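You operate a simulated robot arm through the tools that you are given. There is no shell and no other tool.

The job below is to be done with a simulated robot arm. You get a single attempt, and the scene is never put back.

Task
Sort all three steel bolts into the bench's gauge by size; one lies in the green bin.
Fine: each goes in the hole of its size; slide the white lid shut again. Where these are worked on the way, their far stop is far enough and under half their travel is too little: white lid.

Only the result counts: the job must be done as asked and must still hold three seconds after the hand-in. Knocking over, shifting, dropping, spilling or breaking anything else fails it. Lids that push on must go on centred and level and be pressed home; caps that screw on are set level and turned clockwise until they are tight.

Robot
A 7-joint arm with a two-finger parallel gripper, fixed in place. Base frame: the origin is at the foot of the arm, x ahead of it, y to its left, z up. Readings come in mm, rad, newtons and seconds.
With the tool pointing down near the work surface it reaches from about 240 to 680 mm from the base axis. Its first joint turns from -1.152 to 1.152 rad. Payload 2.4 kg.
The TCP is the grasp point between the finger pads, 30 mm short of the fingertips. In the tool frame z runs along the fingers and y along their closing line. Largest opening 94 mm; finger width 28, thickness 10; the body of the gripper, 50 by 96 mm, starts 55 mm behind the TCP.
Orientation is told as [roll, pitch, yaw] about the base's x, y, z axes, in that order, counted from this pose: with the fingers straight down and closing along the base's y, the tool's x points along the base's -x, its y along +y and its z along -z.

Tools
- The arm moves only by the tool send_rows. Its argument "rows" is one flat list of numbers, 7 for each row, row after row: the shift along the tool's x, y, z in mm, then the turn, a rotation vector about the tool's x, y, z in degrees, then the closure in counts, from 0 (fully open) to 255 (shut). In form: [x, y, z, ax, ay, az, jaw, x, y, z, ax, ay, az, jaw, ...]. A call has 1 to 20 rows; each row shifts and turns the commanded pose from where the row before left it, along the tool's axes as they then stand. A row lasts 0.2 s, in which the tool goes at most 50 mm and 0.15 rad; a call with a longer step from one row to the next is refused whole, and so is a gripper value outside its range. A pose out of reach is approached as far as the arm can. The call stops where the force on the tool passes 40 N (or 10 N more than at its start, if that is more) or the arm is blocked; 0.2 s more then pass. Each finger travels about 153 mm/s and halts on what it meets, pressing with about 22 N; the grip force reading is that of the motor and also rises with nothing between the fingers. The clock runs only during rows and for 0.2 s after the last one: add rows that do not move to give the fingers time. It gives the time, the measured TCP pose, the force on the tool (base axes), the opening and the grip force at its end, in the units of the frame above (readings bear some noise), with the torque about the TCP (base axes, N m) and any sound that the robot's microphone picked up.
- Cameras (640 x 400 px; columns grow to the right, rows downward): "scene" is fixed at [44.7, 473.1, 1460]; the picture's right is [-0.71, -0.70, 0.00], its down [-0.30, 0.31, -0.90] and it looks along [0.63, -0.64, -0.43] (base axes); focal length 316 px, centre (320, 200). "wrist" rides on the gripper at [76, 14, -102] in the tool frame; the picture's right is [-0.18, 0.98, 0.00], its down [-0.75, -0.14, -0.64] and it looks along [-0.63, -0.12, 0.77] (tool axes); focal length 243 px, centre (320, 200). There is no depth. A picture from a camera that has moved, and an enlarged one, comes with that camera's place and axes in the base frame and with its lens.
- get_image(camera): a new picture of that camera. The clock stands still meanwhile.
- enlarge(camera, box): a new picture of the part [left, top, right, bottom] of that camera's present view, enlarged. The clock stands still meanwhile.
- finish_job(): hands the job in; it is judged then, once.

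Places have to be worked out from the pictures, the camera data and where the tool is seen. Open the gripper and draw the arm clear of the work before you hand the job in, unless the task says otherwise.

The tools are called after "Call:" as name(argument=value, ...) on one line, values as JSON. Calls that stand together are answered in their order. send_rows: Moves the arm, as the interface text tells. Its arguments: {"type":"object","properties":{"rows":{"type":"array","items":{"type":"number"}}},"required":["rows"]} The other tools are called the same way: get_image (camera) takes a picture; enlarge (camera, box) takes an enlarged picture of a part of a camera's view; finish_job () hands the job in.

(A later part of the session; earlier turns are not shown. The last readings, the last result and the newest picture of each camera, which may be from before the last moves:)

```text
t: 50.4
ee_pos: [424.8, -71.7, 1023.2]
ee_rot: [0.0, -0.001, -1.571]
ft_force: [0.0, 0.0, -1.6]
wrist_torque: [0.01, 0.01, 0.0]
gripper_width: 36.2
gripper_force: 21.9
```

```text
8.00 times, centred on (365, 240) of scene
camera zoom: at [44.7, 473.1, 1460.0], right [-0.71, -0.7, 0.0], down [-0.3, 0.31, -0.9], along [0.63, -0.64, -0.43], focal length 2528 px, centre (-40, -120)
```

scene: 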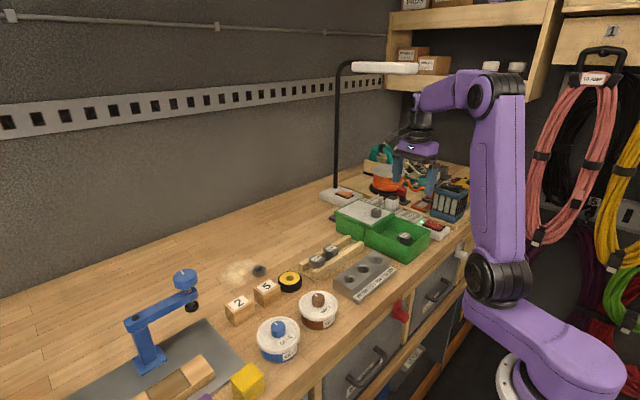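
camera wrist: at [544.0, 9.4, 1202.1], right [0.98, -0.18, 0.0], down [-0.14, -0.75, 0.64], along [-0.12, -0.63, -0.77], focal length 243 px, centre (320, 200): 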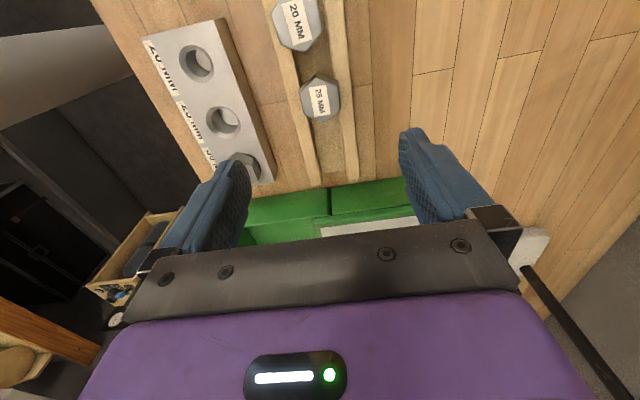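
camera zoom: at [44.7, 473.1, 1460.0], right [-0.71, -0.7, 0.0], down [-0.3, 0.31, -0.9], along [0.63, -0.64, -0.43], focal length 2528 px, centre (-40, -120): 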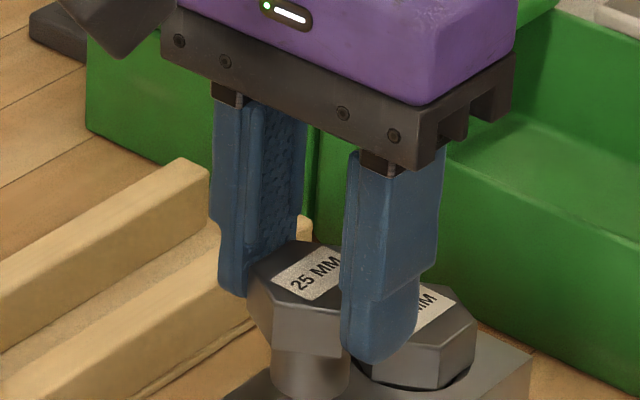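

Hole-vs-bolt offset is under 1 mm. I correct by (-0.5,-0.3) and descend slowly to just above the hole for a check.

Call:
send_rows(rows=[-0.3, -0.5, 1, 0, 0, 0, 255, 0, 0, 2, 0, 0, 0, 255, 0, 0, 3, 0, 0, 0, 255, 0, 0, 3, 0, 0, 0, 255, 0, 0, 3, 0, 0, 0, 255, 0, 0, 3, 0, 0, 0, 255, 0, 0, 2, 0, 0, 0, 255, 0, 0, 1, 0, 0, 0, 255, 0, 0, 0, 0, 0, 0, 255])

Call:
enlarge(camera="wrist", box=[260, 80, 380, 200])

Call:
enlarge(camera="scene", box=[345, 235, 385, 275])

```text
t: 52.4
ee_pos: [425.4, -73.8, 1006.7]
ee_rot: [0.002, -0.001, -1.571]
ft_force: [0.2, -0.2, -1.4]
wrist_torque: [-0.01, 0.01, 0.03]
gripper_width: 36.6
gripper_force: 22.3
```

```text
3.33 times, centred on (320, 140) of wrist
camera zoom: at [438.5, 2.7, 1109.6], right [0.98, -0.18, 0.0], down [-0.14, -0.75, 0.64], along [-0.12, -0.63, -0.77], focal length 809 px, centre (320, 400)
```

zoom: 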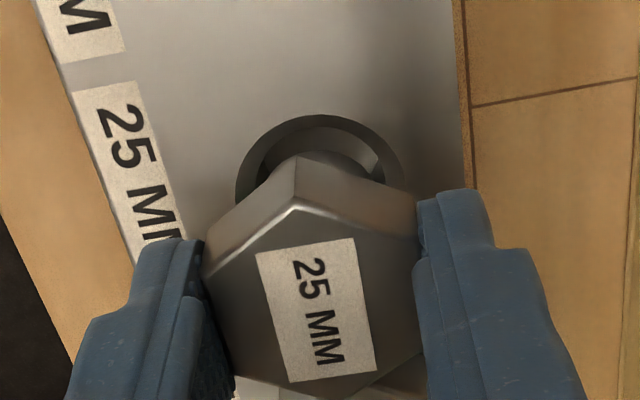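

```text
10.00 times, centred on (365, 255) of scene
camera zoom: at [44.7, 473.1, 1460.0], right [-0.71, -0.7, 0.0], down [-0.3, 0.31, -0.9], along [0.63, -0.64, -0.43], focal length 3160 px, centre (-130, -350)
```

zoom: 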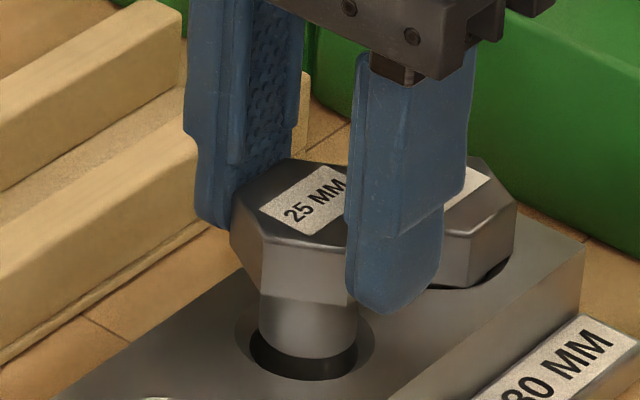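

Shank is over the hole within ~0.5–1 mm. I continue down slowly to TCP ≈ 984, with force monitoring.

Call:
send_rows(rows=[0, 0, 1.5, 0, 0, 0, 255, 0, 0, 2, 0, 0, 0, 255, 0, 0, 2, 0, 0, 0, 255, 0, 0, 2, 0, 0, 0, 255, 0, 0, 1.5, 0, 0, 0, 255, 0, 0, 0, 0, 0, 0, 255])

Call:
enlarge(camera="wrist", box=[260, 80, 380, 200])

Call:
enlarge(camera="scene", box=[345, 235, 385, 275])

```text
t: 53.8
ee_pos: [425.0, -71.3, 998.6]
ee_rot: [0.001, 0.0, -1.571]
ft_force: [-0.5, -0.2, -0.9]
wrist_torque: [-0.03, -0.03, 0.0]
gripper_width: 36.4
gripper_force: 21.9
```

```text
3.33 times, centred on (320, 140) of wrist
camera zoom: at [438.8, 3.6, 1100.5], right [0.98, -0.18, 0.0], down [-0.14, -0.75, 0.64], along [-0.12, -0.63, -0.77], focal length 809 px, centre (320, 400)
```

zoom: 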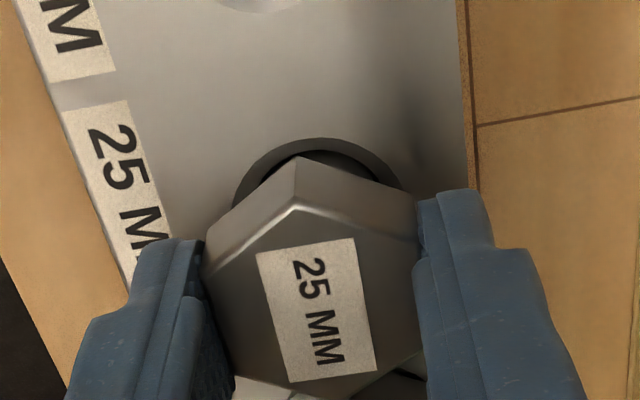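

```text
10.00 times, centred on (365, 255) of scene
camera zoom: at [44.7, 473.1, 1460.0], right [-0.71, -0.7, 0.0], down [-0.3, 0.31, -0.9], along [0.63, -0.64, -0.43], focal length 3160 px, centre (-130, -350)
```

zoom: 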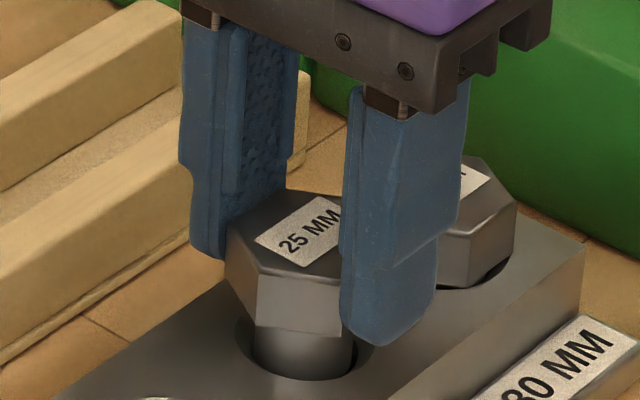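

The shank is entering the bore without any contact force. Continuing down until the head is almost seated.

Call:
send_rows(rows=[0, 0, 2, 0, 0, 0, 255, 0, 0, 2.5, 0, 0, 0, 255, 0, 0, 2.5, 0, 0, 0, 255, 0, 0, 2.5, 0, 0, 0, 255, 0, 0, 2, 0, 0, 0, 255, 0, 0, 1.5, 0, 0, 0, 255, 0, 0, 0, 0, 0, 0, 255])

Call:
enlarge(camera="scene", box=[345, 235, 385, 275])

```text
t: 55.4
ee_pos: [424.6, -73.9, 982.1]
ee_rot: [-0.001, 0.0, -1.57]
ft_force: [0.1, -0.3, -1.9]
wrist_torque: [0.01, -0.02, 0.0]
gripper_width: 36.5
gripper_force: 21.7
```

```text
10.00 times, centred on (365, 255) of scene
camera zoom: at [44.7, 473.1, 1460.0], right [-0.71, -0.7, 0.0], down [-0.3, 0.31, -0.9], along [0.63, -0.64, -0.43], focal length 3160 px, centre (-130, -350)
```

zoom: 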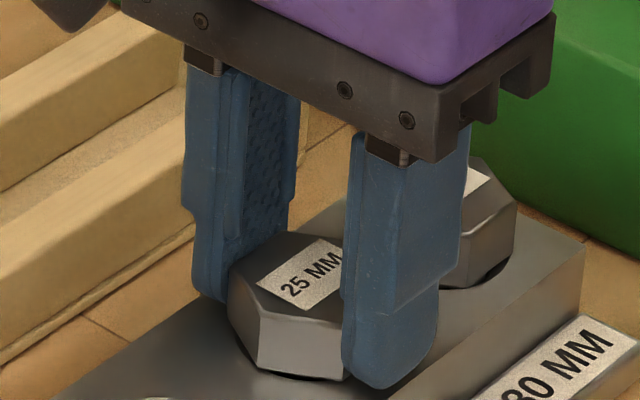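

Essentially seated. I open the gripper and check.

Call:
send_rows(rows=[0, 0, 0, 0, 0, 0, 130, 0, 0, 0, 0, 0, 0, 110, 0, 0, -2, 0, 0, 0, 110, 0, 0, -20, 0, 0, 0, 110, 0, 0, -40, 0, 0, 0, 110, 0, 0, 0, 0, 0, 0, 110])

Call:
enlarge(camera="scene", box=[330, 225, 400, 295])

Call:
get_image(camera="wrist")

```text
t: 56.8
ee_pos: [424.7, -73.7, 1046.0]
ee_rot: [-0.001, 0.001, -1.572]
ft_force: [0.0, -0.1, -0.7]
wrist_torque: [0.02, 0.01, 0.01]
gripper_width: 53.7
gripper_force: 0.0
```

```text
5.71 times, centred on (365, 260) of scene
camera zoom: at [44.7, 473.1, 1460.0], right [-0.71, -0.7, 0.0], down [-0.3, 0.31, -0.9], along [0.63, -0.64, -0.43], focal length 1806 px, centre (63, -143)
```

zoom: 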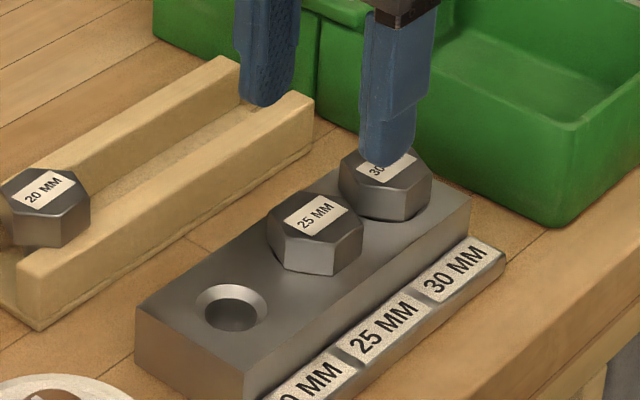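

```text
taken
camera wrist: at [438.4, 1.7, 1149.2], right [0.98, -0.18, 0.0], down [-0.14, -0.75, 0.64], along [-0.12, -0.63, -0.77], focal length 243 px, centre (320, 200)
```

wrist: 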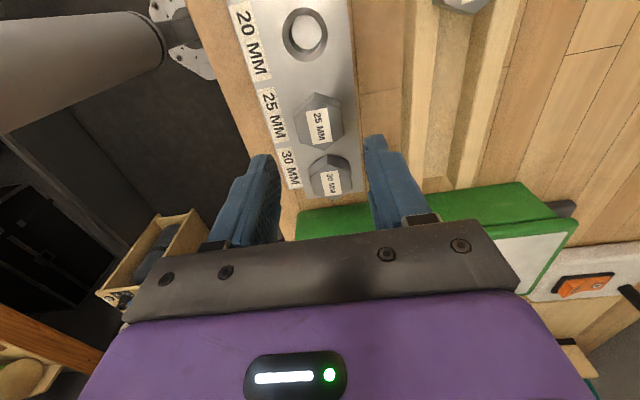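

The 25 mm bolt is seated. Now to the 20 mm bolt at about (524,-2); I rise and move above it.

Call:
send_rows(rows=[0, 0, -40, 0, 0, 0, 80, 20, 25, -12, 0, 0, 0, 80, 26, 37, 0, 0, 0, 0, 80, 26, 37, 0, 0, 0, 0, 80, 0, 0, 0, 0, 0, 0, 80])

Call:
enlarge(camera="wrist", box=[280, 50, 370, 140])

Call:
get_image(camera="wrist")

```text
t: 58.0
ee_pos: [524.6, -0.6, 1097.4]
ee_rot: [0.0, 0.001, -1.571]
ft_force: [0.1, -0.1, -0.1]
wrist_torque: [-0.01, -0.03, 0.02]
gripper_width: 64.5
gripper_force: 0.1
```

```text
4.44 times, centred on (325, 95) of wrist
camera zoom: at [537.3, 74.7, 1200.7], right [0.98, -0.18, 0.0], down [-0.14, -0.75, 0.64], along [-0.12, -0.63, -0.77], focal length 1078 px, centre (298, 667)
```

zoom: 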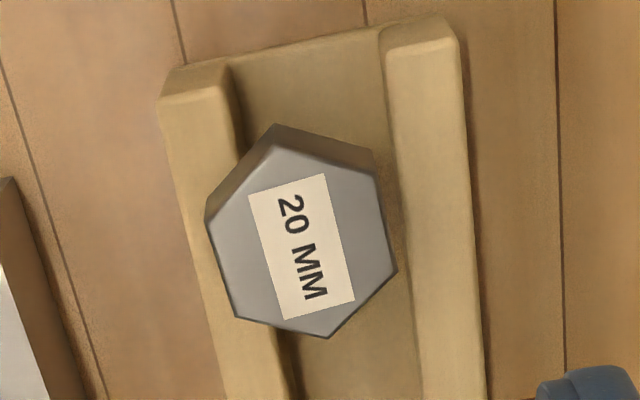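

```text
taken
camera wrist: at [537.3, 74.7, 1200.7], right [0.98, -0.18, 0.0], down [-0.14, -0.75, 0.64], along [-0.12, -0.63, -0.77], focal length 243 px, centre (320, 200)
```

wrist: 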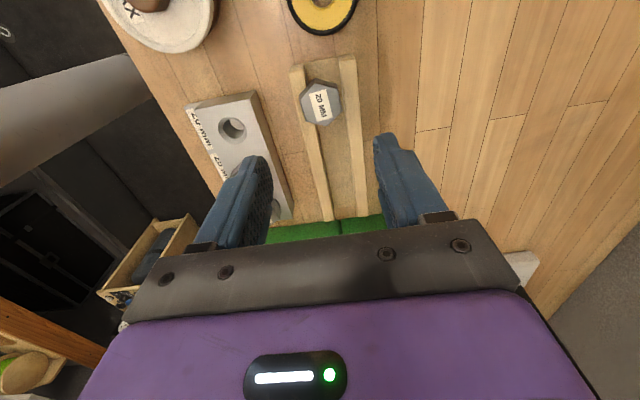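

The 20 mm bolt is at (523.9,-2.0), rotated ~+5.5° from square. I rotate the tool to match and descend partway.

Call:
send_rows(rows=[-1, 0, 0, 0, 0, -5.5, 80, 0, 0, 30, 0, 0, 0, 80, 0, 0, 35, 0, 0, 0, 80, 0, 0, 30, 0, 0, 0, 80, 0, 0, 10, 0, 0, 0, 80, 0, 0, 0, 0, 0, 0, 80])

Call:
enlarge(camera="wrist", box=[230, 60, 430, 240])

Call:
enlarge(camera="scene", box=[285, 225, 345, 285])

```text
t: 59.4
ee_pos: [521.9, -1.2, 992.0]
ee_rot: [0.0, 0.0, -1.475]
ft_force: [0.2, 0.2, -0.3]
wrist_torque: [-0.01, 0.01, 0.01]
gripper_width: 64.6
gripper_force: 0.1
```

```text
2.22 times, centred on (330, 150) of wrist
camera zoom: at [528.0, 74.8, 1096.2], right [1.0, -0.09, 0.0], down [-0.07, -0.76, 0.64], along [-0.06, -0.64, -0.77], focal length 539 px, centre (298, 311)
```

zoom: 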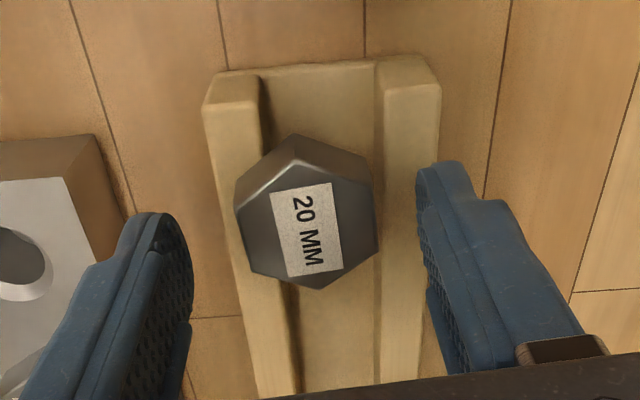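

```text
6.67 times, centred on (315, 255) of scene
camera zoom: at [44.7, 473.1, 1460.0], right [-0.71, -0.7, 0.0], down [-0.3, 0.31, -0.9], along [0.63, -0.64, -0.43], focal length 2106 px, centre (353, -167)
```

zoom: 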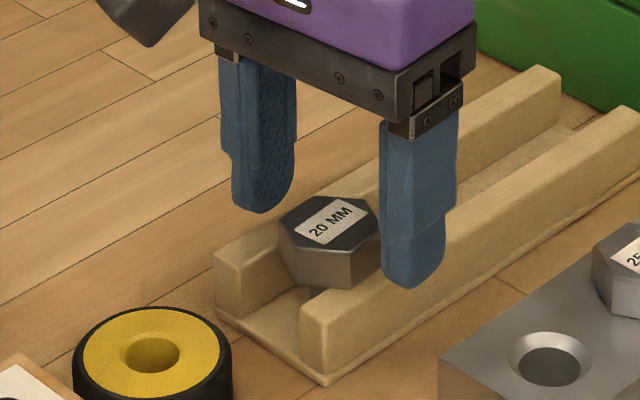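

The bolt centre is ~3.2 mm toward the far finger (tool +y). I correct that and lower to TCP ≈ 983 (tips just above the rails).

Call:
send_rows(rows=[0.5, 3.2, 0, 0, 0, 0, 80, 0, 0, 4, 0, 0, 0, 80, 0, 0, 4, 0, 0, 0, 80, 0, 0, 0, 0, 0, 0, 80])

Call:
enlarge(camera="wrist", box=[230, 60, 430, 240])

Call:
enlarge(camera="scene", box=[285, 225, 345, 285])

```text
t: 60.4
ee_pos: [526.1, -1.1, 984.8]
ee_rot: [-0.001, -0.001, -1.474]
ft_force: [0.3, 0.4, 0.6]
wrist_torque: [0.0, -0.04, -0.02]
gripper_width: 64.6
gripper_force: 0.1
```

```text
2.22 times, centred on (330, 150) of wrist
camera zoom: at [532.3, 75.5, 1088.2], right [1.0, -0.09, 0.0], down [-0.07, -0.76, 0.64], along [-0.06, -0.64, -0.77], focal length 539 px, centre (298, 311)
```

zoom: 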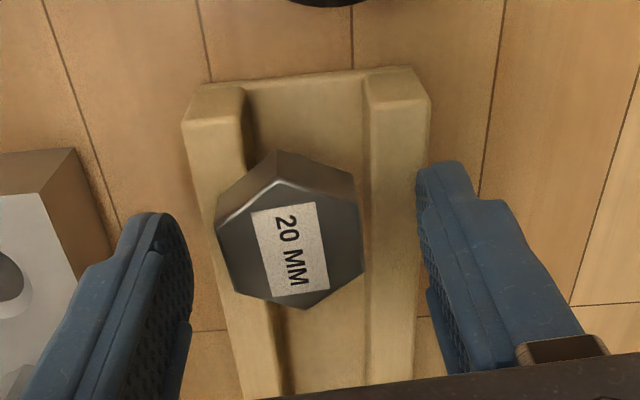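

```text
6.67 times, centred on (315, 255) of scene
camera zoom: at [44.7, 473.1, 1460.0], right [-0.71, -0.7, 0.0], down [-0.3, 0.31, -0.9], along [0.63, -0.64, -0.43], focal length 2106 px, centre (353, -167)
```

zoom: 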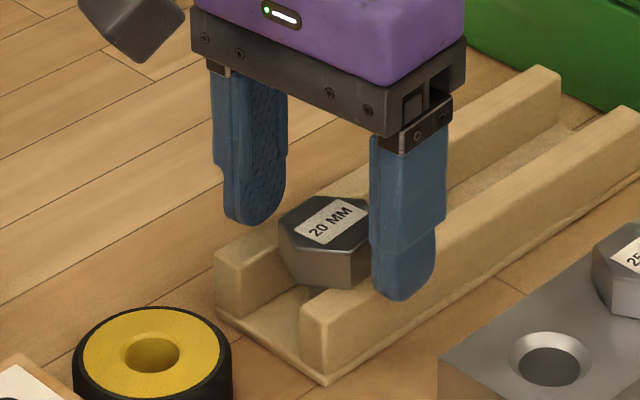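

Slight overshoot: the bolt is now 1.3 mm the other way. I shift back -1.3 mm, lower 1.5 mm and pre-close to 48 mm.

Call:
send_rows(rows=[0, -1.3, 1, 0, 0, 0, 80, 0, 0, 0.5, 0, 0, 0, 110, 0, 0, 0, 0, 0, 0, 125, 0, 0, 0, 0, 0, 0, 125])

Call:
enlarge(camera="wrist", box=[230, 60, 430, 240])

Call:
enlarge(camera="scene", box=[295, 235, 345, 285])

```text
t: 61.4
ee_pos: [524.2, -1.7, 982.1]
ee_rot: [0.001, -0.002, -1.475]
ft_force: [0.4, 0.9, -0.6]
wrist_torque: [-0.03, -0.02, -0.01]
gripper_width: 48.0
gripper_force: 0.1
```

```text
2.22 times, centred on (330, 150) of wrist
camera zoom: at [531.3, 75.3, 1086.2], right [1.0, -0.09, 0.0], down [-0.07, -0.76, 0.64], along [-0.06, -0.64, -0.77], focal length 539 px, centre (298, 311)
```

zoom: 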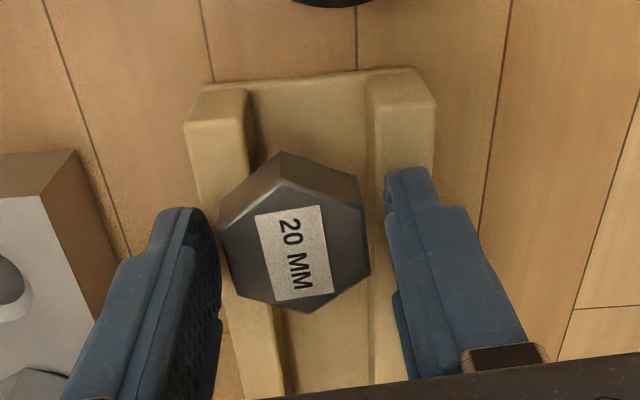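

```text
8.00 times, centred on (320, 260) of scene
camera zoom: at [44.7, 473.1, 1460.0], right [-0.71, -0.7, 0.0], down [-0.3, 0.31, -0.9], along [0.63, -0.64, -0.43], focal length 2528 px, centre (320, -280)
```

zoom: 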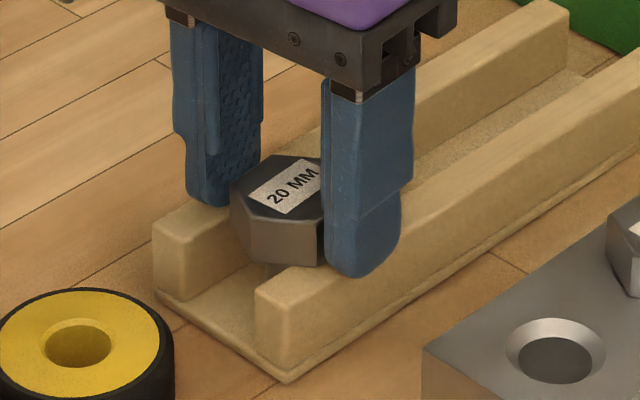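

Centred within 0.5 mm and no contact with the rails. Closing on the head.

Call:
send_rows(rows=[0, 0, 0, 0, 0, 0, 160, 0, 0, 0, 0, 0, 0, 255, 0, 0, 0, 0, 0, 0, 255, 0, 0, 0, 0, 0, 0, 255])

Call:
enlarge(camera="wrist", box=[230, 60, 430, 240])

Call:
enlarge(camera="scene", box=[295, 235, 345, 285])

```text
t: 62.4
ee_pos: [523.4, -1.5, 983.3]
ee_rot: [0.001, 0.0, -1.475]
ft_force: [-1.2, -0.3, 2.3]
wrist_torque: [-0.03, 0.09, 0.0]
gripper_width: 36.4
gripper_force: 21.8
```

```text
2.22 times, centred on (330, 150) of wrist
camera zoom: at [531.3, 75.3, 1086.3], right [1.0, -0.09, 0.0], down [-0.07, -0.76, 0.64], along [-0.06, -0.64, -0.77], focal length 539 px, centre (298, 311)
```

zoom: 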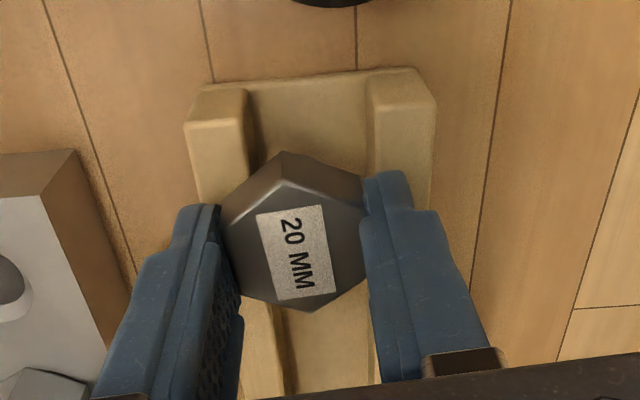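

```text
8.00 times, centred on (320, 260) of scene
camera zoom: at [44.6, 473.1, 1460.0], right [-0.71, -0.7, 0.0], down [-0.3, 0.31, -0.9], along [0.63, -0.64, -0.43], focal length 2528 px, centre (320, -280)
```

zoom: 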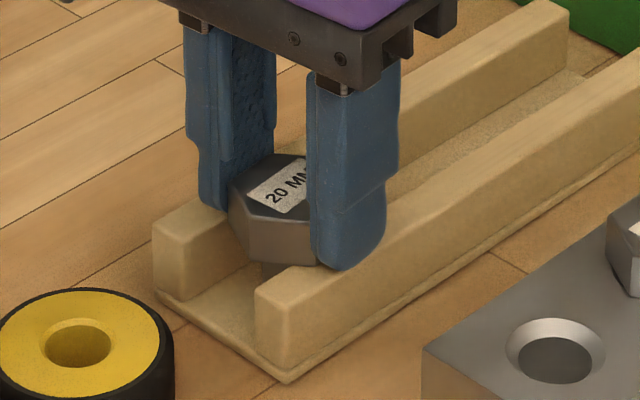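

Gripped at 36.4 mm, on the flats. Slow lift as before.

Call:
send_rows(rows=[0, 0, -1, 0, 0, 0, 255, 0, 0, -1, 0, 0, 0, 255, 0, 0, -1, 0, 0, 0, 255, 0, 0, -1, 0, 0, 0, 255, 0, 0, -1, 0, 0, 0, 255, 0, 0, -1.5, 0, 0, 0, 255, 0, 0, -2, 0, 0, 0, 255, 0, 0, -2, 0, 0, 0, 255, 0, 0, -2.5, 0, 0, 0, 255, 0, 0, -2.5, 0, 0, 0, 255, 0, 0, 0, 0, 0, 0, 255])

Call:
enlarge(camera="wrist", box=[230, 60, 430, 240])

Call:
enlarge(camera="scene", box=[295, 225, 345, 275])

```text
t: 64.8
ee_pos: [524.0, -2.4, 999.0]
ee_rot: [0.0, 0.0, -1.475]
ft_force: [0.5, 0.8, -0.7]
wrist_torque: [-0.04, -0.01, -0.03]
gripper_width: 36.4
gripper_force: 21.8
```

```text
2.22 times, centred on (330, 150) of wrist
camera zoom: at [532.1, 75.4, 1102.2], right [1.0, -0.09, 0.0], down [-0.07, -0.76, 0.64], along [-0.06, -0.64, -0.77], focal length 539 px, centre (298, 311)
```

zoom: 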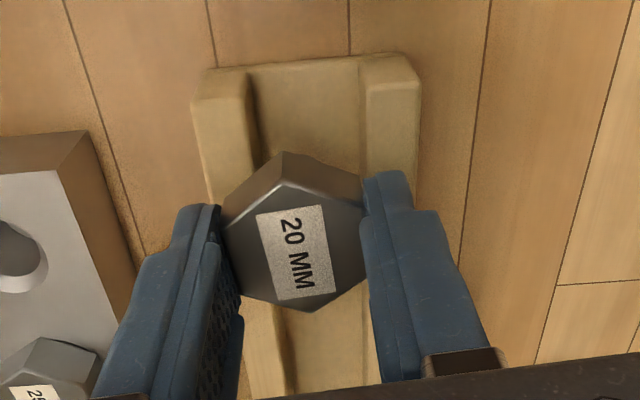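

```text
8.00 times, centred on (320, 250) of scene
camera zoom: at [44.7, 473.1, 1460.0], right [-0.71, -0.7, 0.0], down [-0.3, 0.31, -0.9], along [0.63, -0.64, -0.43], focal length 2528 px, centre (320, -200)
```

zoom: 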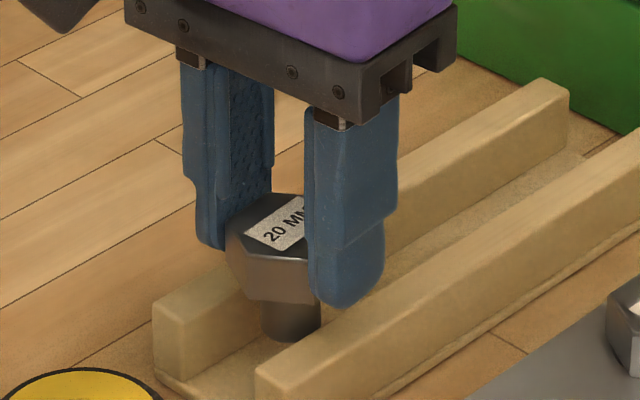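

Holding. I raise another 25 mm and rotate back to yaw -90° gently.

Call:
send_rows(rows=[0, 0, -1.5, 0, 0, 0, 255, 0, 0, -2.5, 0, 0, 0, 255, 0, 0, -2.5, 0, 0, 0, 255, 0, 0, -2.5, 0, 0, 0, 255, 0, 0, -2.5, 0, 0, 0, 255, 0, 0, -2.5, 0, 0, 0, 255, 0, 0, -2.5, 0, 0, 0, 255, 0, 0, -2.5, 0, 0, 0, 255, 0, 0, -2.5, 0, 0, 0, 255, 0, 0, -2, 0, 0, 0, 255, 0, 0, -1.5, 0, 0, 0, 255, 0, 0, 0, 0, 0, 1.5, 255, 0, 0, 0, 0, 0, 2.5, 255, 0, 0, 0, 0, 0, 1.5, 255, 0, 0, 0, 0, 0, 0, 255])

Call:
enlarge(camera="wrist", box=[230, 60, 430, 240])

```text
t: 68.0
ee_pos: [525.1, -1.2, 1023.6]
ee_rot: [0.0, 0.002, -1.571]
ft_force: [0.5, -0.3, -1.4]
wrist_torque: [-0.03, 0.04, -0.01]
gripper_width: 36.3
gripper_force: 22.1
```

```text
2.22 times, centred on (330, 150) of wrist
camera zoom: at [539.1, 74.3, 1127.6], right [0.98, -0.18, 0.0], down [-0.14, -0.75, 0.64], along [-0.12, -0.63, -0.77], focal length 539 px, centre (298, 311)
```

zoom: 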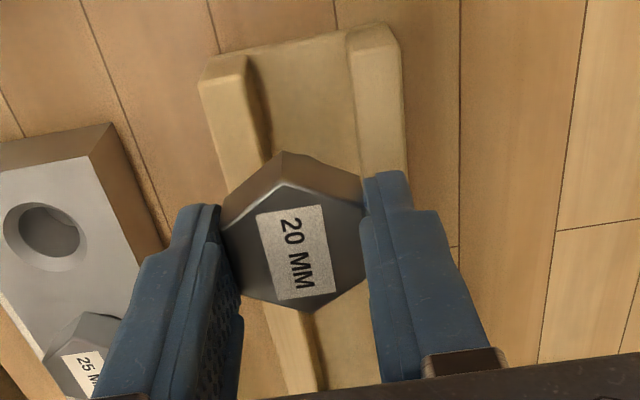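

Now carry it smoothly to the 20 mm hole (target TCP ≈ (425.2,-16.7)).

Call:
send_rows(rows=[-0.5, -3, 0, 0, 0, 0, 255, -1, -6, 0, 0, 0, 0, 255, -1.4, -9, 0, 0, 0, 0, 255, -1.6, -11, 0, 0, 0, 0, 255, -1.8, -12, 0, 0, 0, 0, 255, -1.8, -12, 0, 0, 0, 0, 255, -1.8, -12, 0, 0, 0, 0, 255, -1.6, -11, 0, 0, 0, 0, 255, -1.5, -10, 0, 0, 0, 0, 255, -1.2, -8, 0, 0, 0, 0, 255, -0.7, -4, 0, 0, 0, 0, 255, -0.3, -2, 0, 0, 0, 0, 255, 0, 0, 0, 0, 0, 0, 255])

Call:
enlarge(camera="wrist", box=[220, 60, 420, 240])

Call:
enlarge(camera="scene", box=[330, 225, 380, 275])

```text
t: 70.8
ee_pos: [424.9, -17.3, 1024.0]
ee_rot: [0.0, -0.001, -1.57]
ft_force: [0.2, 0.9, -1.9]
wrist_torque: [-0.01, -0.01, 0.02]
gripper_width: 36.0
gripper_force: 21.9
```

```text
2.22 times, centred on (320, 150) of wrist
camera zoom: at [438.6, 59.2, 1126.8], right [0.98, -0.18, 0.0], down [-0.14, -0.75, 0.64], along [-0.12, -0.63, -0.77], focal length 539 px, centre (320, 311)
```

zoom: 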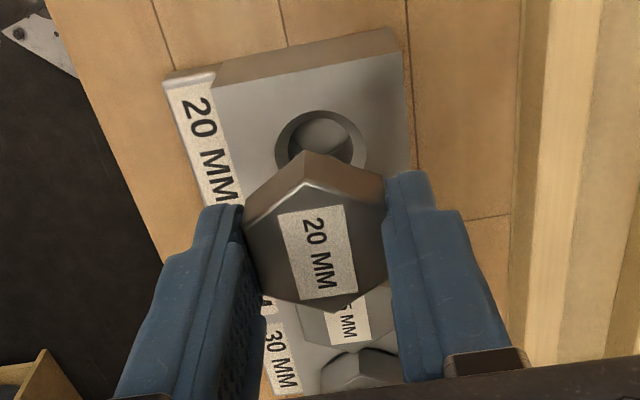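

```text
8.00 times, centred on (355, 250) of scene
camera zoom: at [44.7, 473.1, 1460.0], right [-0.71, -0.7, 0.0], down [-0.3, 0.31, -0.9], along [0.63, -0.64, -0.43], focal length 2528 px, centre (40, -200)
```

zoom: 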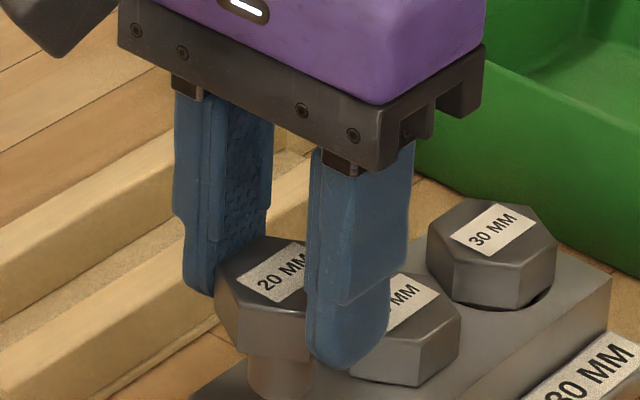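

Offset hole-vs-bolt is (+0.1,-0.6) mm. I correct -0.5 mm in y and descend slowly to just above the hole.

Call:
send_rows(rows=[-0.5, 0, 1, 0, 0, 0, 255, 0, 0, 2, 0, 0, 0, 255, 0, 0, 3, 0, 0, 0, 255, 0, 0, 3, 0, 0, 0, 255, 0, 0, 3, 0, 0, 0, 255, 0, 0, 3, 0, 0, 0, 255, 0, 0, 2, 0, 0, 0, 255, 0, 0, 1, 0, 0, 0, 255, 0, 0, 0, 0, 0, 0, 255])

Call:
enlarge(camera="wrist", box=[260, 80, 380, 200])

Call:
enlarge(camera="scene", box=[335, 245, 375, 285])

```text
t: 72.8
ee_pos: [425.0, -15.0, 1005.2]
ee_rot: [0.001, 0.001, -1.57]
ft_force: [-0.5, -0.2, -1.1]
wrist_torque: [0.0, 0.01, -0.04]
gripper_width: 36.7
gripper_force: 22.2
```

```text
3.33 times, centred on (320, 140) of wrist
camera zoom: at [438.8, 59.8, 1109.1], right [0.98, -0.18, 0.0], down [-0.14, -0.75, 0.64], along [-0.12, -0.63, -0.77], focal length 809 px, centre (320, 400)
```

zoom: 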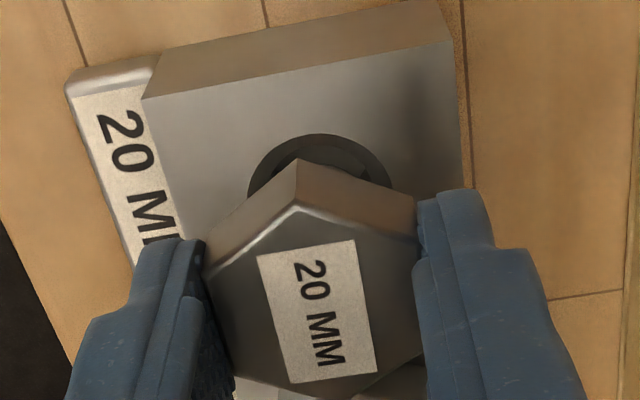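

```text
10.00 times, centred on (355, 265) of scene
camera zoom: at [44.7, 473.1, 1460.0], right [-0.71, -0.7, 0.0], down [-0.3, 0.31, -0.9], along [0.63, -0.64, -0.43], focal length 3160 px, centre (-30, -450)
```

zoom: 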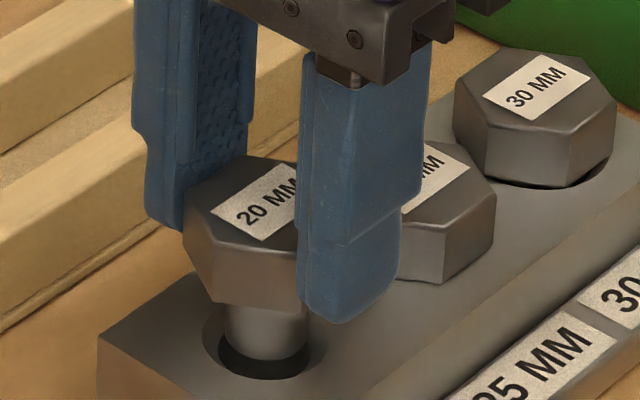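

Shank lines up with the hole in both views. Continue down slowly.

Call:
send_rows(rows=[0, 0, 1.5, 0, 0, 0, 255, 0, 0, 2, 0, 0, 0, 255, 0, 0, 2, 0, 0, 0, 255, 0, 0, 2, 0, 0, 0, 255, 0, 0, 1.5, 0, 0, 0, 255, 0, 0, 0, 0, 0, 0, 255])

Call:
enlarge(camera="wrist", box=[260, 80, 380, 200])

Call:
enlarge(camera="scene", box=[335, 245, 375, 285])

```text
t: 74.2
ee_pos: [425.5, -17.9, 996.0]
ee_rot: [0.001, 0.0, -1.571]
ft_force: [-0.1, -0.5, -1.4]
wrist_torque: [-0.02, 0.02, -0.02]
gripper_width: 36.5
gripper_force: 21.5
```

```text
3.33 times, centred on (320, 140) of wrist
camera zoom: at [439.2, 58.7, 1100.3], right [0.98, -0.18, 0.0], down [-0.14, -0.75, 0.64], along [-0.12, -0.63, -0.77], focal length 809 px, centre (320, 400)
```

zoom: 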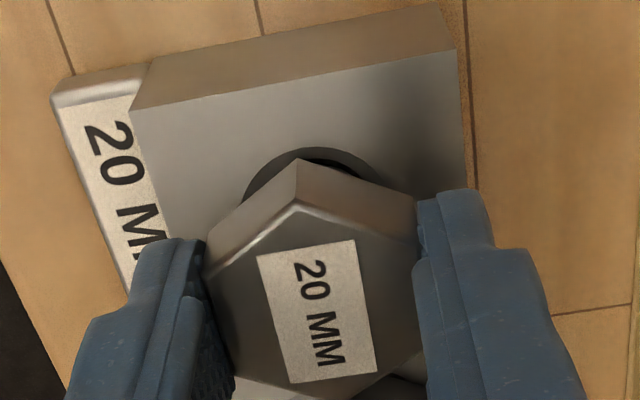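

```text
10.00 times, centred on (355, 265) of scene
camera zoom: at [44.7, 473.1, 1460.0], right [-0.71, -0.7, 0.0], down [-0.3, 0.31, -0.9], along [0.63, -0.64, -0.43], focal length 3160 px, centre (-30, -450)
```

zoom: 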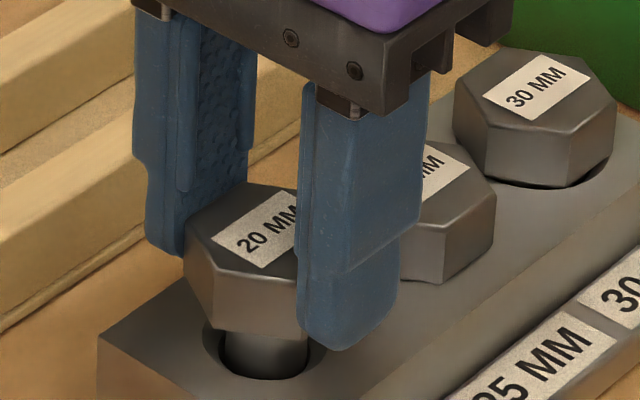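

The shank is entering freely. Continue down until nearly seated.

Call:
send_rows(rows=[0, 0, 2, 0, 0, 0, 255, 0, 0, 2.5, 0, 0, 0, 255, 0, 0, 2.5, 0, 0, 0, 255, 0, 0, 2.5, 0, 0, 0, 255, 0, 0, 2, 0, 0, 0, 255, 0, 0, 1.5, 0, 0, 0, 255, 0, 0, 0, 0, 0, 0, 255])

Call:
enlarge(camera="scene", box=[335, 245, 375, 285])

```text
t: 75.8
ee_pos: [424.9, -17.0, 983.6]
ee_rot: [0.0, 0.0, -1.57]
ft_force: [-0.2, -0.1, -0.9]
wrist_torque: [-0.03, 0.03, -0.01]
gripper_width: 36.5
gripper_force: 21.7
```

```text
10.00 times, centred on (355, 265) of scene
camera zoom: at [44.7, 473.1, 1460.0], right [-0.71, -0.7, 0.0], down [-0.3, 0.31, -0.9], along [0.63, -0.64, -0.43], focal length 3160 px, centre (-30, -450)
```

zoom: 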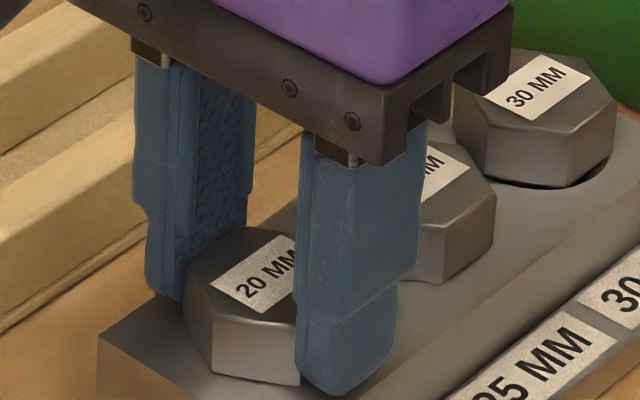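

Nearly seated with no side force. I release and lift clear.

Call:
send_rows(rows=[0, 0, 0, 0, 0, 0, 130, 0, 0, 0, 0, 0, 0, 110, 0, 0, -2, 0, 0, 0, 110, 0, 0, -20, 0, 0, 0, 110, 0, 0, -40, 0, 0, 0, 110, 0, 0, -40, 0, 0, 0, 110, 0, 0, 0, 0, 0, 0, 110])

Call:
enlarge(camera="scene", box=[330, 235, 400, 305])

Call:
get_image(camera="wrist")

```text
t: 77.4
ee_pos: [425.5, -16.0, 1085.8]
ee_rot: [0.0, 0.0, -1.571]
ft_force: [-0.1, -0.2, 0.3]
wrist_torque: [0.01, 0.0, 0.0]
gripper_width: 53.6
gripper_force: 0.1
```

```text
5.71 times, centred on (365, 270) of scene
camera zoom: at [44.7, 473.1, 1460.0], right [-0.71, -0.7, 0.0], down [-0.3, 0.31, -0.9], along [0.63, -0.64, -0.43], focal length 1806 px, centre (63, -200)
```

zoom: 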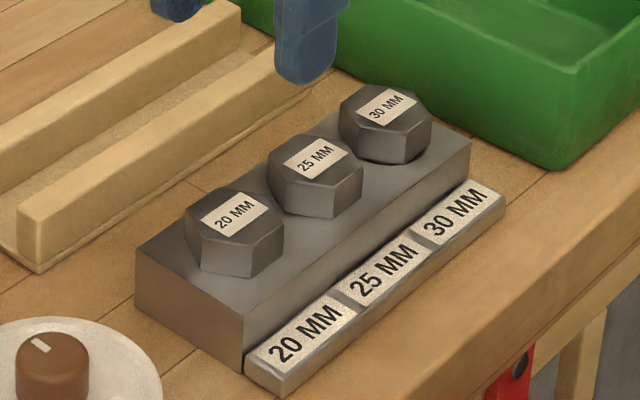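

```text
taken
camera wrist: at [440.0, 59.2, 1189.0], right [0.98, -0.18, 0.0], down [-0.14, -0.75, 0.64], along [-0.12, -0.63, -0.77], focal length 243 px, centre (320, 200)
```

wrist: 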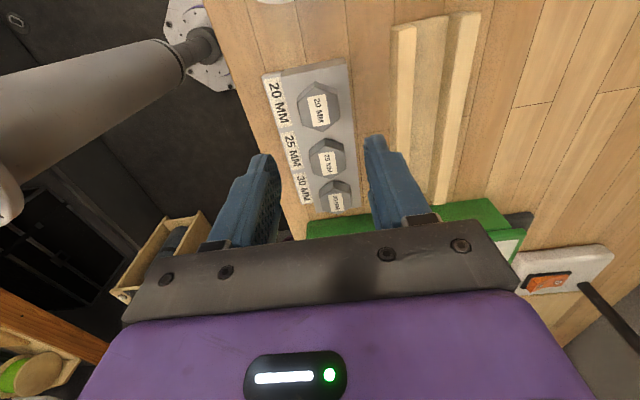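

All three bolts are seated in matching holes. Next is closing the lid: I move above the knob (≈(527,-262)) at a safe height and look.

Call:
send_rows(rows=[-20, 8, -15, 0, 0, 0, 110, -41, 17, 0, 0, 0, 0, 110, -41, 17, 0, 0, 0, 0, 110, -41, 17, 0, 0, 0, 0, 110, -41, 17, 0, 0, 0, 0, 110, -41, 17, 0, 0, 0, 0, 110, -21, 9, 0, 0, 0, 0, 110, 0, 0, 0, 0, 0, 0, 80])

Call:
get_image(camera="wrist")

Call:
enlarge(camera="wrist", box=[270, 50, 370, 150])

Call:
enlarge(camera="scene", box=[330, 160, 430, 260])

```text
t: 79.2
ee_pos: [528.9, -263.0, 1099.9]
ee_rot: [0.0, -0.001, -1.569]
ft_force: [0.0, -0.3, -0.1]
wrist_torque: [0.0, 0.02, 0.01]
gripper_width: 64.3
gripper_force: 0.0
```

```text
taken
camera wrist: at [542.3, -187.2, 1203.4], right [0.98, -0.18, 0.0], down [-0.14, -0.75, 0.64], along [-0.12, -0.63, -0.77], focal length 243 px, centre (320, 200)
```

wrist: 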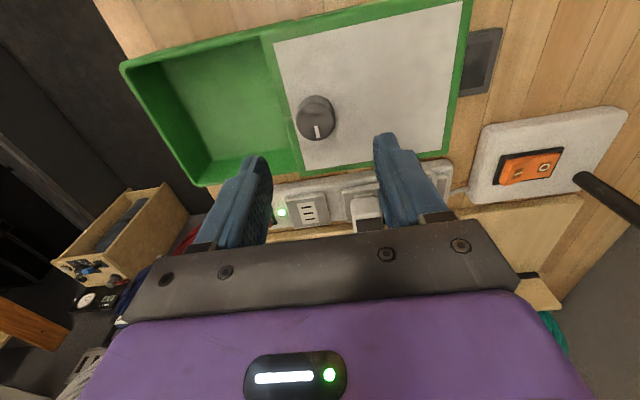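

```text
4.00 times, centred on (320, 100) of wrist
camera zoom: at [542.3, -187.2, 1203.4], right [0.98, -0.18, 0.0], down [-0.14, -0.75, 0.64], along [-0.12, -0.63, -0.77], focal length 970 px, centre (320, 600)
```

zoom: 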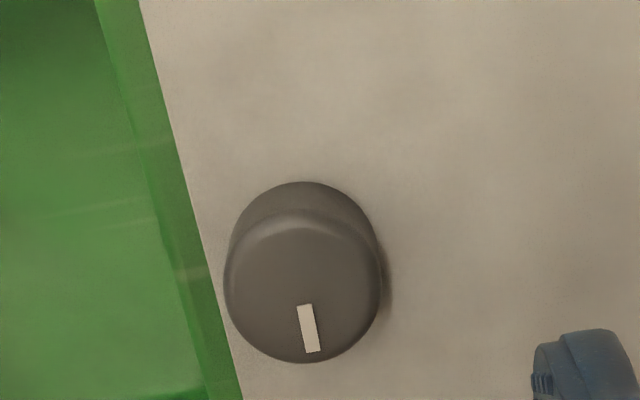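

```text
4.00 times, centred on (380, 210) of scene
camera zoom: at [44.7, 473.0, 1460.0], right [-0.71, -0.7, 0.0], down [-0.3, 0.31, -0.9], along [0.63, -0.64, -0.43], focal length 1264 px, centre (80, 160)
```

zoom: 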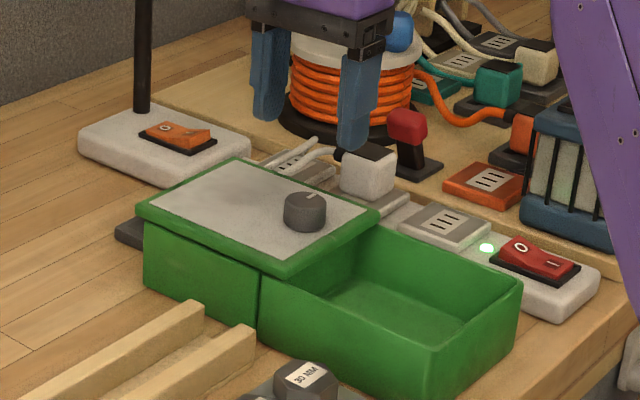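

The knob is at (524.8,-263.0). I'll rotate the tool back to yaw 0° so the fingers close along y (over the white area, as before), then position above the knob.

Call:
send_rows(rows=[0, 0, 0, 0, 0, -8.5, 80, 0, 0, 0, 0, 0, -8.5, 80, 0, 0, 0, 0, 0, -8.5, 80, 0, 0, 0, 0, 0, -8.5, 80, 0, 0, 0, 0, 0, -8.5, 80, 0, 0, 0, 0, 0, -8.5, 80, 0, 0, 0, 0, 0, -8.5, 80, 0, 0, 0, 0, 0, -8.5, 80, 0, 0, 0, 0, 0, -8.5, 80, 0, 0, 0, 0, 0, -8.5, 80, 0, 0, 0, 0, 0, -5, 80, 3.5, 0, 20, 0, 0, 0, 80, 0, 0, 0, 0, 0, 0, 80])

Call:
get_image(camera="wrist")

Call:
enlarge(camera="wrist", box=[270, 90, 370, 190])

```text
t: 82.0
ee_pos: [523.9, -263.2, 1080.4]
ee_rot: [0.001, 0.002, 0.001]
ft_force: [0.0, -0.4, -0.6]
wrist_torque: [0.03, 0.01, -0.01]
gripper_width: 64.5
gripper_force: 0.0
```

```text
taken
camera wrist: at [446.6, -249.0, 1183.0], right [0.18, 0.98, 0.0], down [0.75, -0.14, 0.64], along [0.63, -0.12, -0.77], focal length 243 px, centre (320, 200)
```

wrist: 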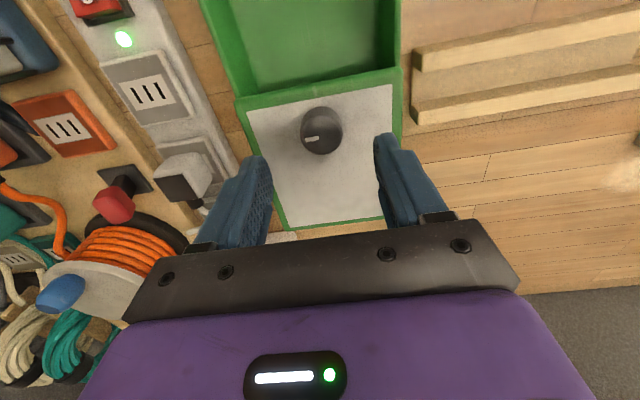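

```text
4.00 times, centred on (320, 140) of wrist
camera zoom: at [446.6, -249.0, 1183.0], right [0.18, 0.98, 0.0], down [0.75, -0.14, 0.64], along [0.63, -0.12, -0.77], focal length 970 px, centre (320, 440)
```

zoom: 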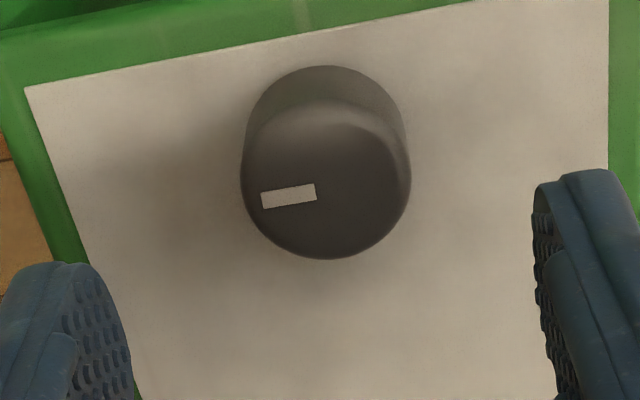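

Knob at (524.8,-262.4), TCP ≈ (523.3,-263.1). I fine-adjust and descend to TCP z≈1030.

Call:
send_rows(rows=[-1.2, 0.7, 20, 0, 0, 0, 80, 0, 0, 20, 0, 0, 0, 80, 0, 0, 9.5, 0, 0, 0, 80, 0, 0, 0, 0, 0, 0, 80])

Call:
enlarge(camera="scene", box=[340, 170, 410, 240])

```text
t: 83.0
ee_pos: [525.2, -260.9, 1031.4]
ee_rot: [0.0, 0.0, 0.0]
ft_force: [-0.4, 0.0, 0.1]
wrist_torque: [0.0, 0.04, -0.03]
gripper_width: 64.4
gripper_force: 0.1
```

```text
5.71 times, centred on (375, 205) of scene
camera zoom: at [44.7, 473.1, 1460.0], right [-0.71, -0.7, 0.0], down [-0.3, 0.31, -0.9], along [0.63, -0.64, -0.43], focal length 1806 px, centre (6, 171)
```

zoom: 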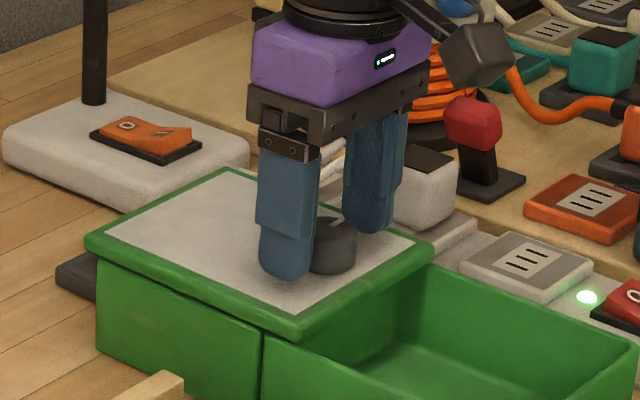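

In place. Lower 1 mm and close on the knob.

Call:
send_rows(rows=[0, 0, 1, 0, 0, 0, 80, 0, 0, 0, 0, 0, 0, 160, 0, 0, 0, 0, 0, 0, 255, 0, 0, 0, 0, 0, 0, 255, 0, 0, 0, 0, 0, 0, 255])

```text
t: 84.2
ee_pos: [524.8, -262.1, 1030.4]
ee_rot: [-0.001, -0.001, 0.0]
ft_force: [0.0, -4.2, -2.2]
wrist_torque: [-0.13, -0.14, 0.03]
gripper_width: 30.9
gripper_force: 45.2
```

Knob gripped with minimal side load. Begin sliding the lid shut toward -x.

Call:
send_rows(rows=[5, 0, 0, 0, 0, 0, 255, 5, 0, 0, 0, 0, 0, 255, 6, 0, 0, 0, 0, 0, 255, 6, 0, 0, 0, 0, 0, 255, 0, 0, 0, 0, 0, 0, 255])

```text
t: 85.4
ee_pos: [503.5, -261.7, 1029.5]
ee_rot: [-0.001, -0.002, 0.0]
ft_force: [-1.1, -8.5, 4.3]
wrist_torque: [-0.3, -0.06, 0.07]
gripper_width: 30.7
gripper_force: 45.2
```

Sliding freely; I trim -0.3 mm in y and continue.

Call:
send_rows(rows=[4, -0.4, -0.2, 0, 0, 0, 255, 7, 0, 0, 0, 0, 0, 255, 7, 0, 0, 0, 0, 0, 255, 7, 0, 0, 0, 0, 0, 255, 5, 0, 0, 0, 0, 0, 255, 0, 0, 0, 0, 0, 0, 255])

```text
t: 86.8
ee_pos: [473.3, -262.6, 1031.0]
ee_rot: [0.001, 0.0, 0.0]
ft_force: [0.2, 6.2, 8.9]
wrist_torque: [0.2, -0.25, 0.01]
gripper_width: 30.6
gripper_force: 45.2
```

Call:
send_rows(rows=[4, 0.3, -0.4, 0, 0, 0, 255, 7, 0, 0, 0, 0, 0, 255, 7, 0, 0, 0, 0, 0, 255, 7, 0, 0, 0, 0, 0, 255, 5, 0, 0, 0, 0, 0, 255, 0, 0, 0, 0, 0, 0, 255])

```text
t: 88.2
ee_pos: [441.0, -261.8, 1029.3]
ee_rot: [0.0, 0.004, 0.0]
ft_force: [0.2, 4.6, -19.5]
wrist_torque: [0.12, -0.76, 0.06]
gripper_width: 30.6
gripper_force: 45.2
```

Force z is -19 N (I've crept upward), so I lower 0.8 mm and continue sliding.

Call:
send_rows(rows=[3, 0.2, 0.8, 0, 0, 0, 255, 6, 0, 0, 0, 0, 0, 255, 6, 0, 0, 0, 0, 0, 255, 6, 0, 0, 0, 0, 0, 255, 4, 0, 0, 0, 0, 0, 255, 0, 0, 0, 0, 0, 0, 255])

Call:
get_image(camera="wrist")

```text
t: 89.6
ee_pos: [418.1, -260.5, 1030.2]
ee_rot: [0.0, 0.0, -0.001]
ft_force: [-0.1, 2.2, -19.6]
wrist_torque: [0.03, 0.16, 0.08]
gripper_width: 31.0
gripper_force: 44.8
```

```text
taken
camera wrist: at [341.0, -248.2, 1133.7], right [0.18, 0.98, 0.0], down [0.75, -0.14, 0.64], along [0.63, -0.12, -0.77], focal length 243 px, centre (320, 200)
```

wrist: 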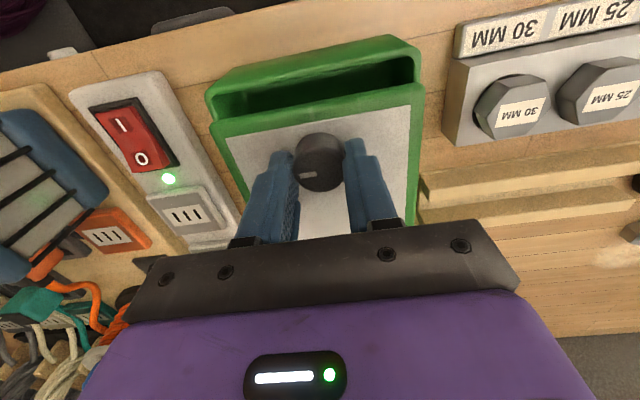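

About 16 mm remain. I relieve z by 0.9 mm and slide on in smaller steps toward the closed stop.

Call:
send_rows(rows=[2, 0, 0.9, 0, 0, 0, 255, 4, 0, 0, 0, 0, 0, 255, 4, 0, 0, 0, 0, 0, 255, 2, 0, 0, 0, 0, 0, 255, 0, 0, 0, 0, 0, 0, 255])

Call:
get_image(camera="wrist")

```text
t: 90.8
ee_pos: [406.0, -261.9, 1029.2]
ee_rot: [-0.003, -0.004, -0.001]
ft_force: [0.1, 7.0, 26.6]
wrist_torque: [0.27, 0.24, 0.06]
gripper_width: 30.9
gripper_force: 45.2
```

```text
taken
camera wrist: at [329.0, -247.9, 1133.3], right [0.18, 0.98, 0.0], down [0.75, -0.14, 0.65], along [0.63, -0.12, -0.76], focal length 243 px, centre (320, 200)
```

wrist: 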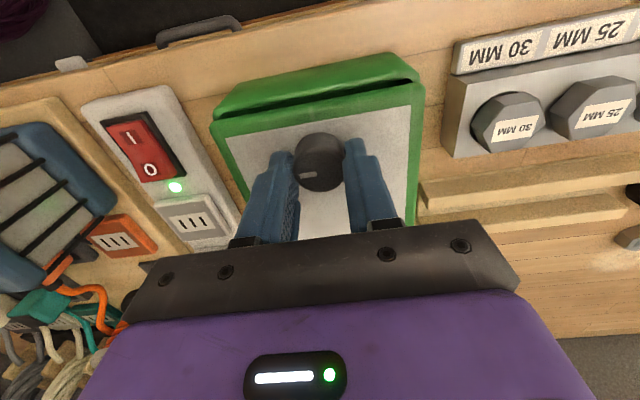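

A few mm remain (thin gap visible). I relieve z by 0.5 mm and push in small steps to the stop.

Call:
send_rows(rows=[0, -0.3, -0.5, 0, 0, 0, 255, 1.5, 0, 0, 0, 0, 0, 255, 1, 0, 0, 0, 0, 0, 255, 0, 0, 0, 0, 0, 0, 255])

Call:
enlarge(camera="wrist", box=[200, 50, 440, 200])

```text
t: 91.8
ee_pos: [402.5, -262.2, 1030.3]
ee_rot: [0.001, -0.003, 0.0]
ft_force: [0.8, 9.3, 26.7]
wrist_torque: [0.33, -0.92, -0.02]
gripper_width: 30.5
gripper_force: 45.0
```

```text
2.67 times, centred on (320, 125) of wrist
camera zoom: at [326.1, -248.2, 1133.4], right [0.18, 0.98, 0.0], down [0.75, -0.14, 0.64], along [0.63, -0.12, -0.77], focal length 647 px, centre (320, 400)
```

zoom: 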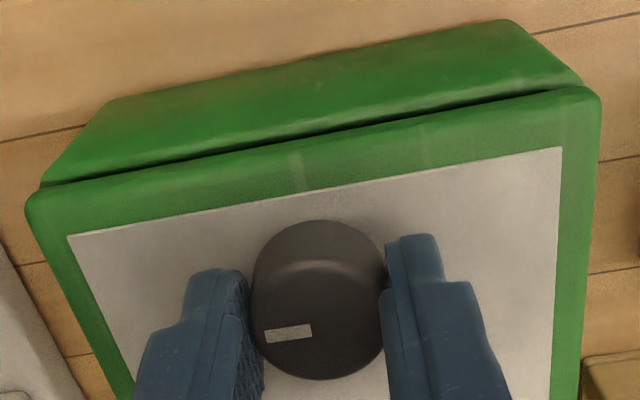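

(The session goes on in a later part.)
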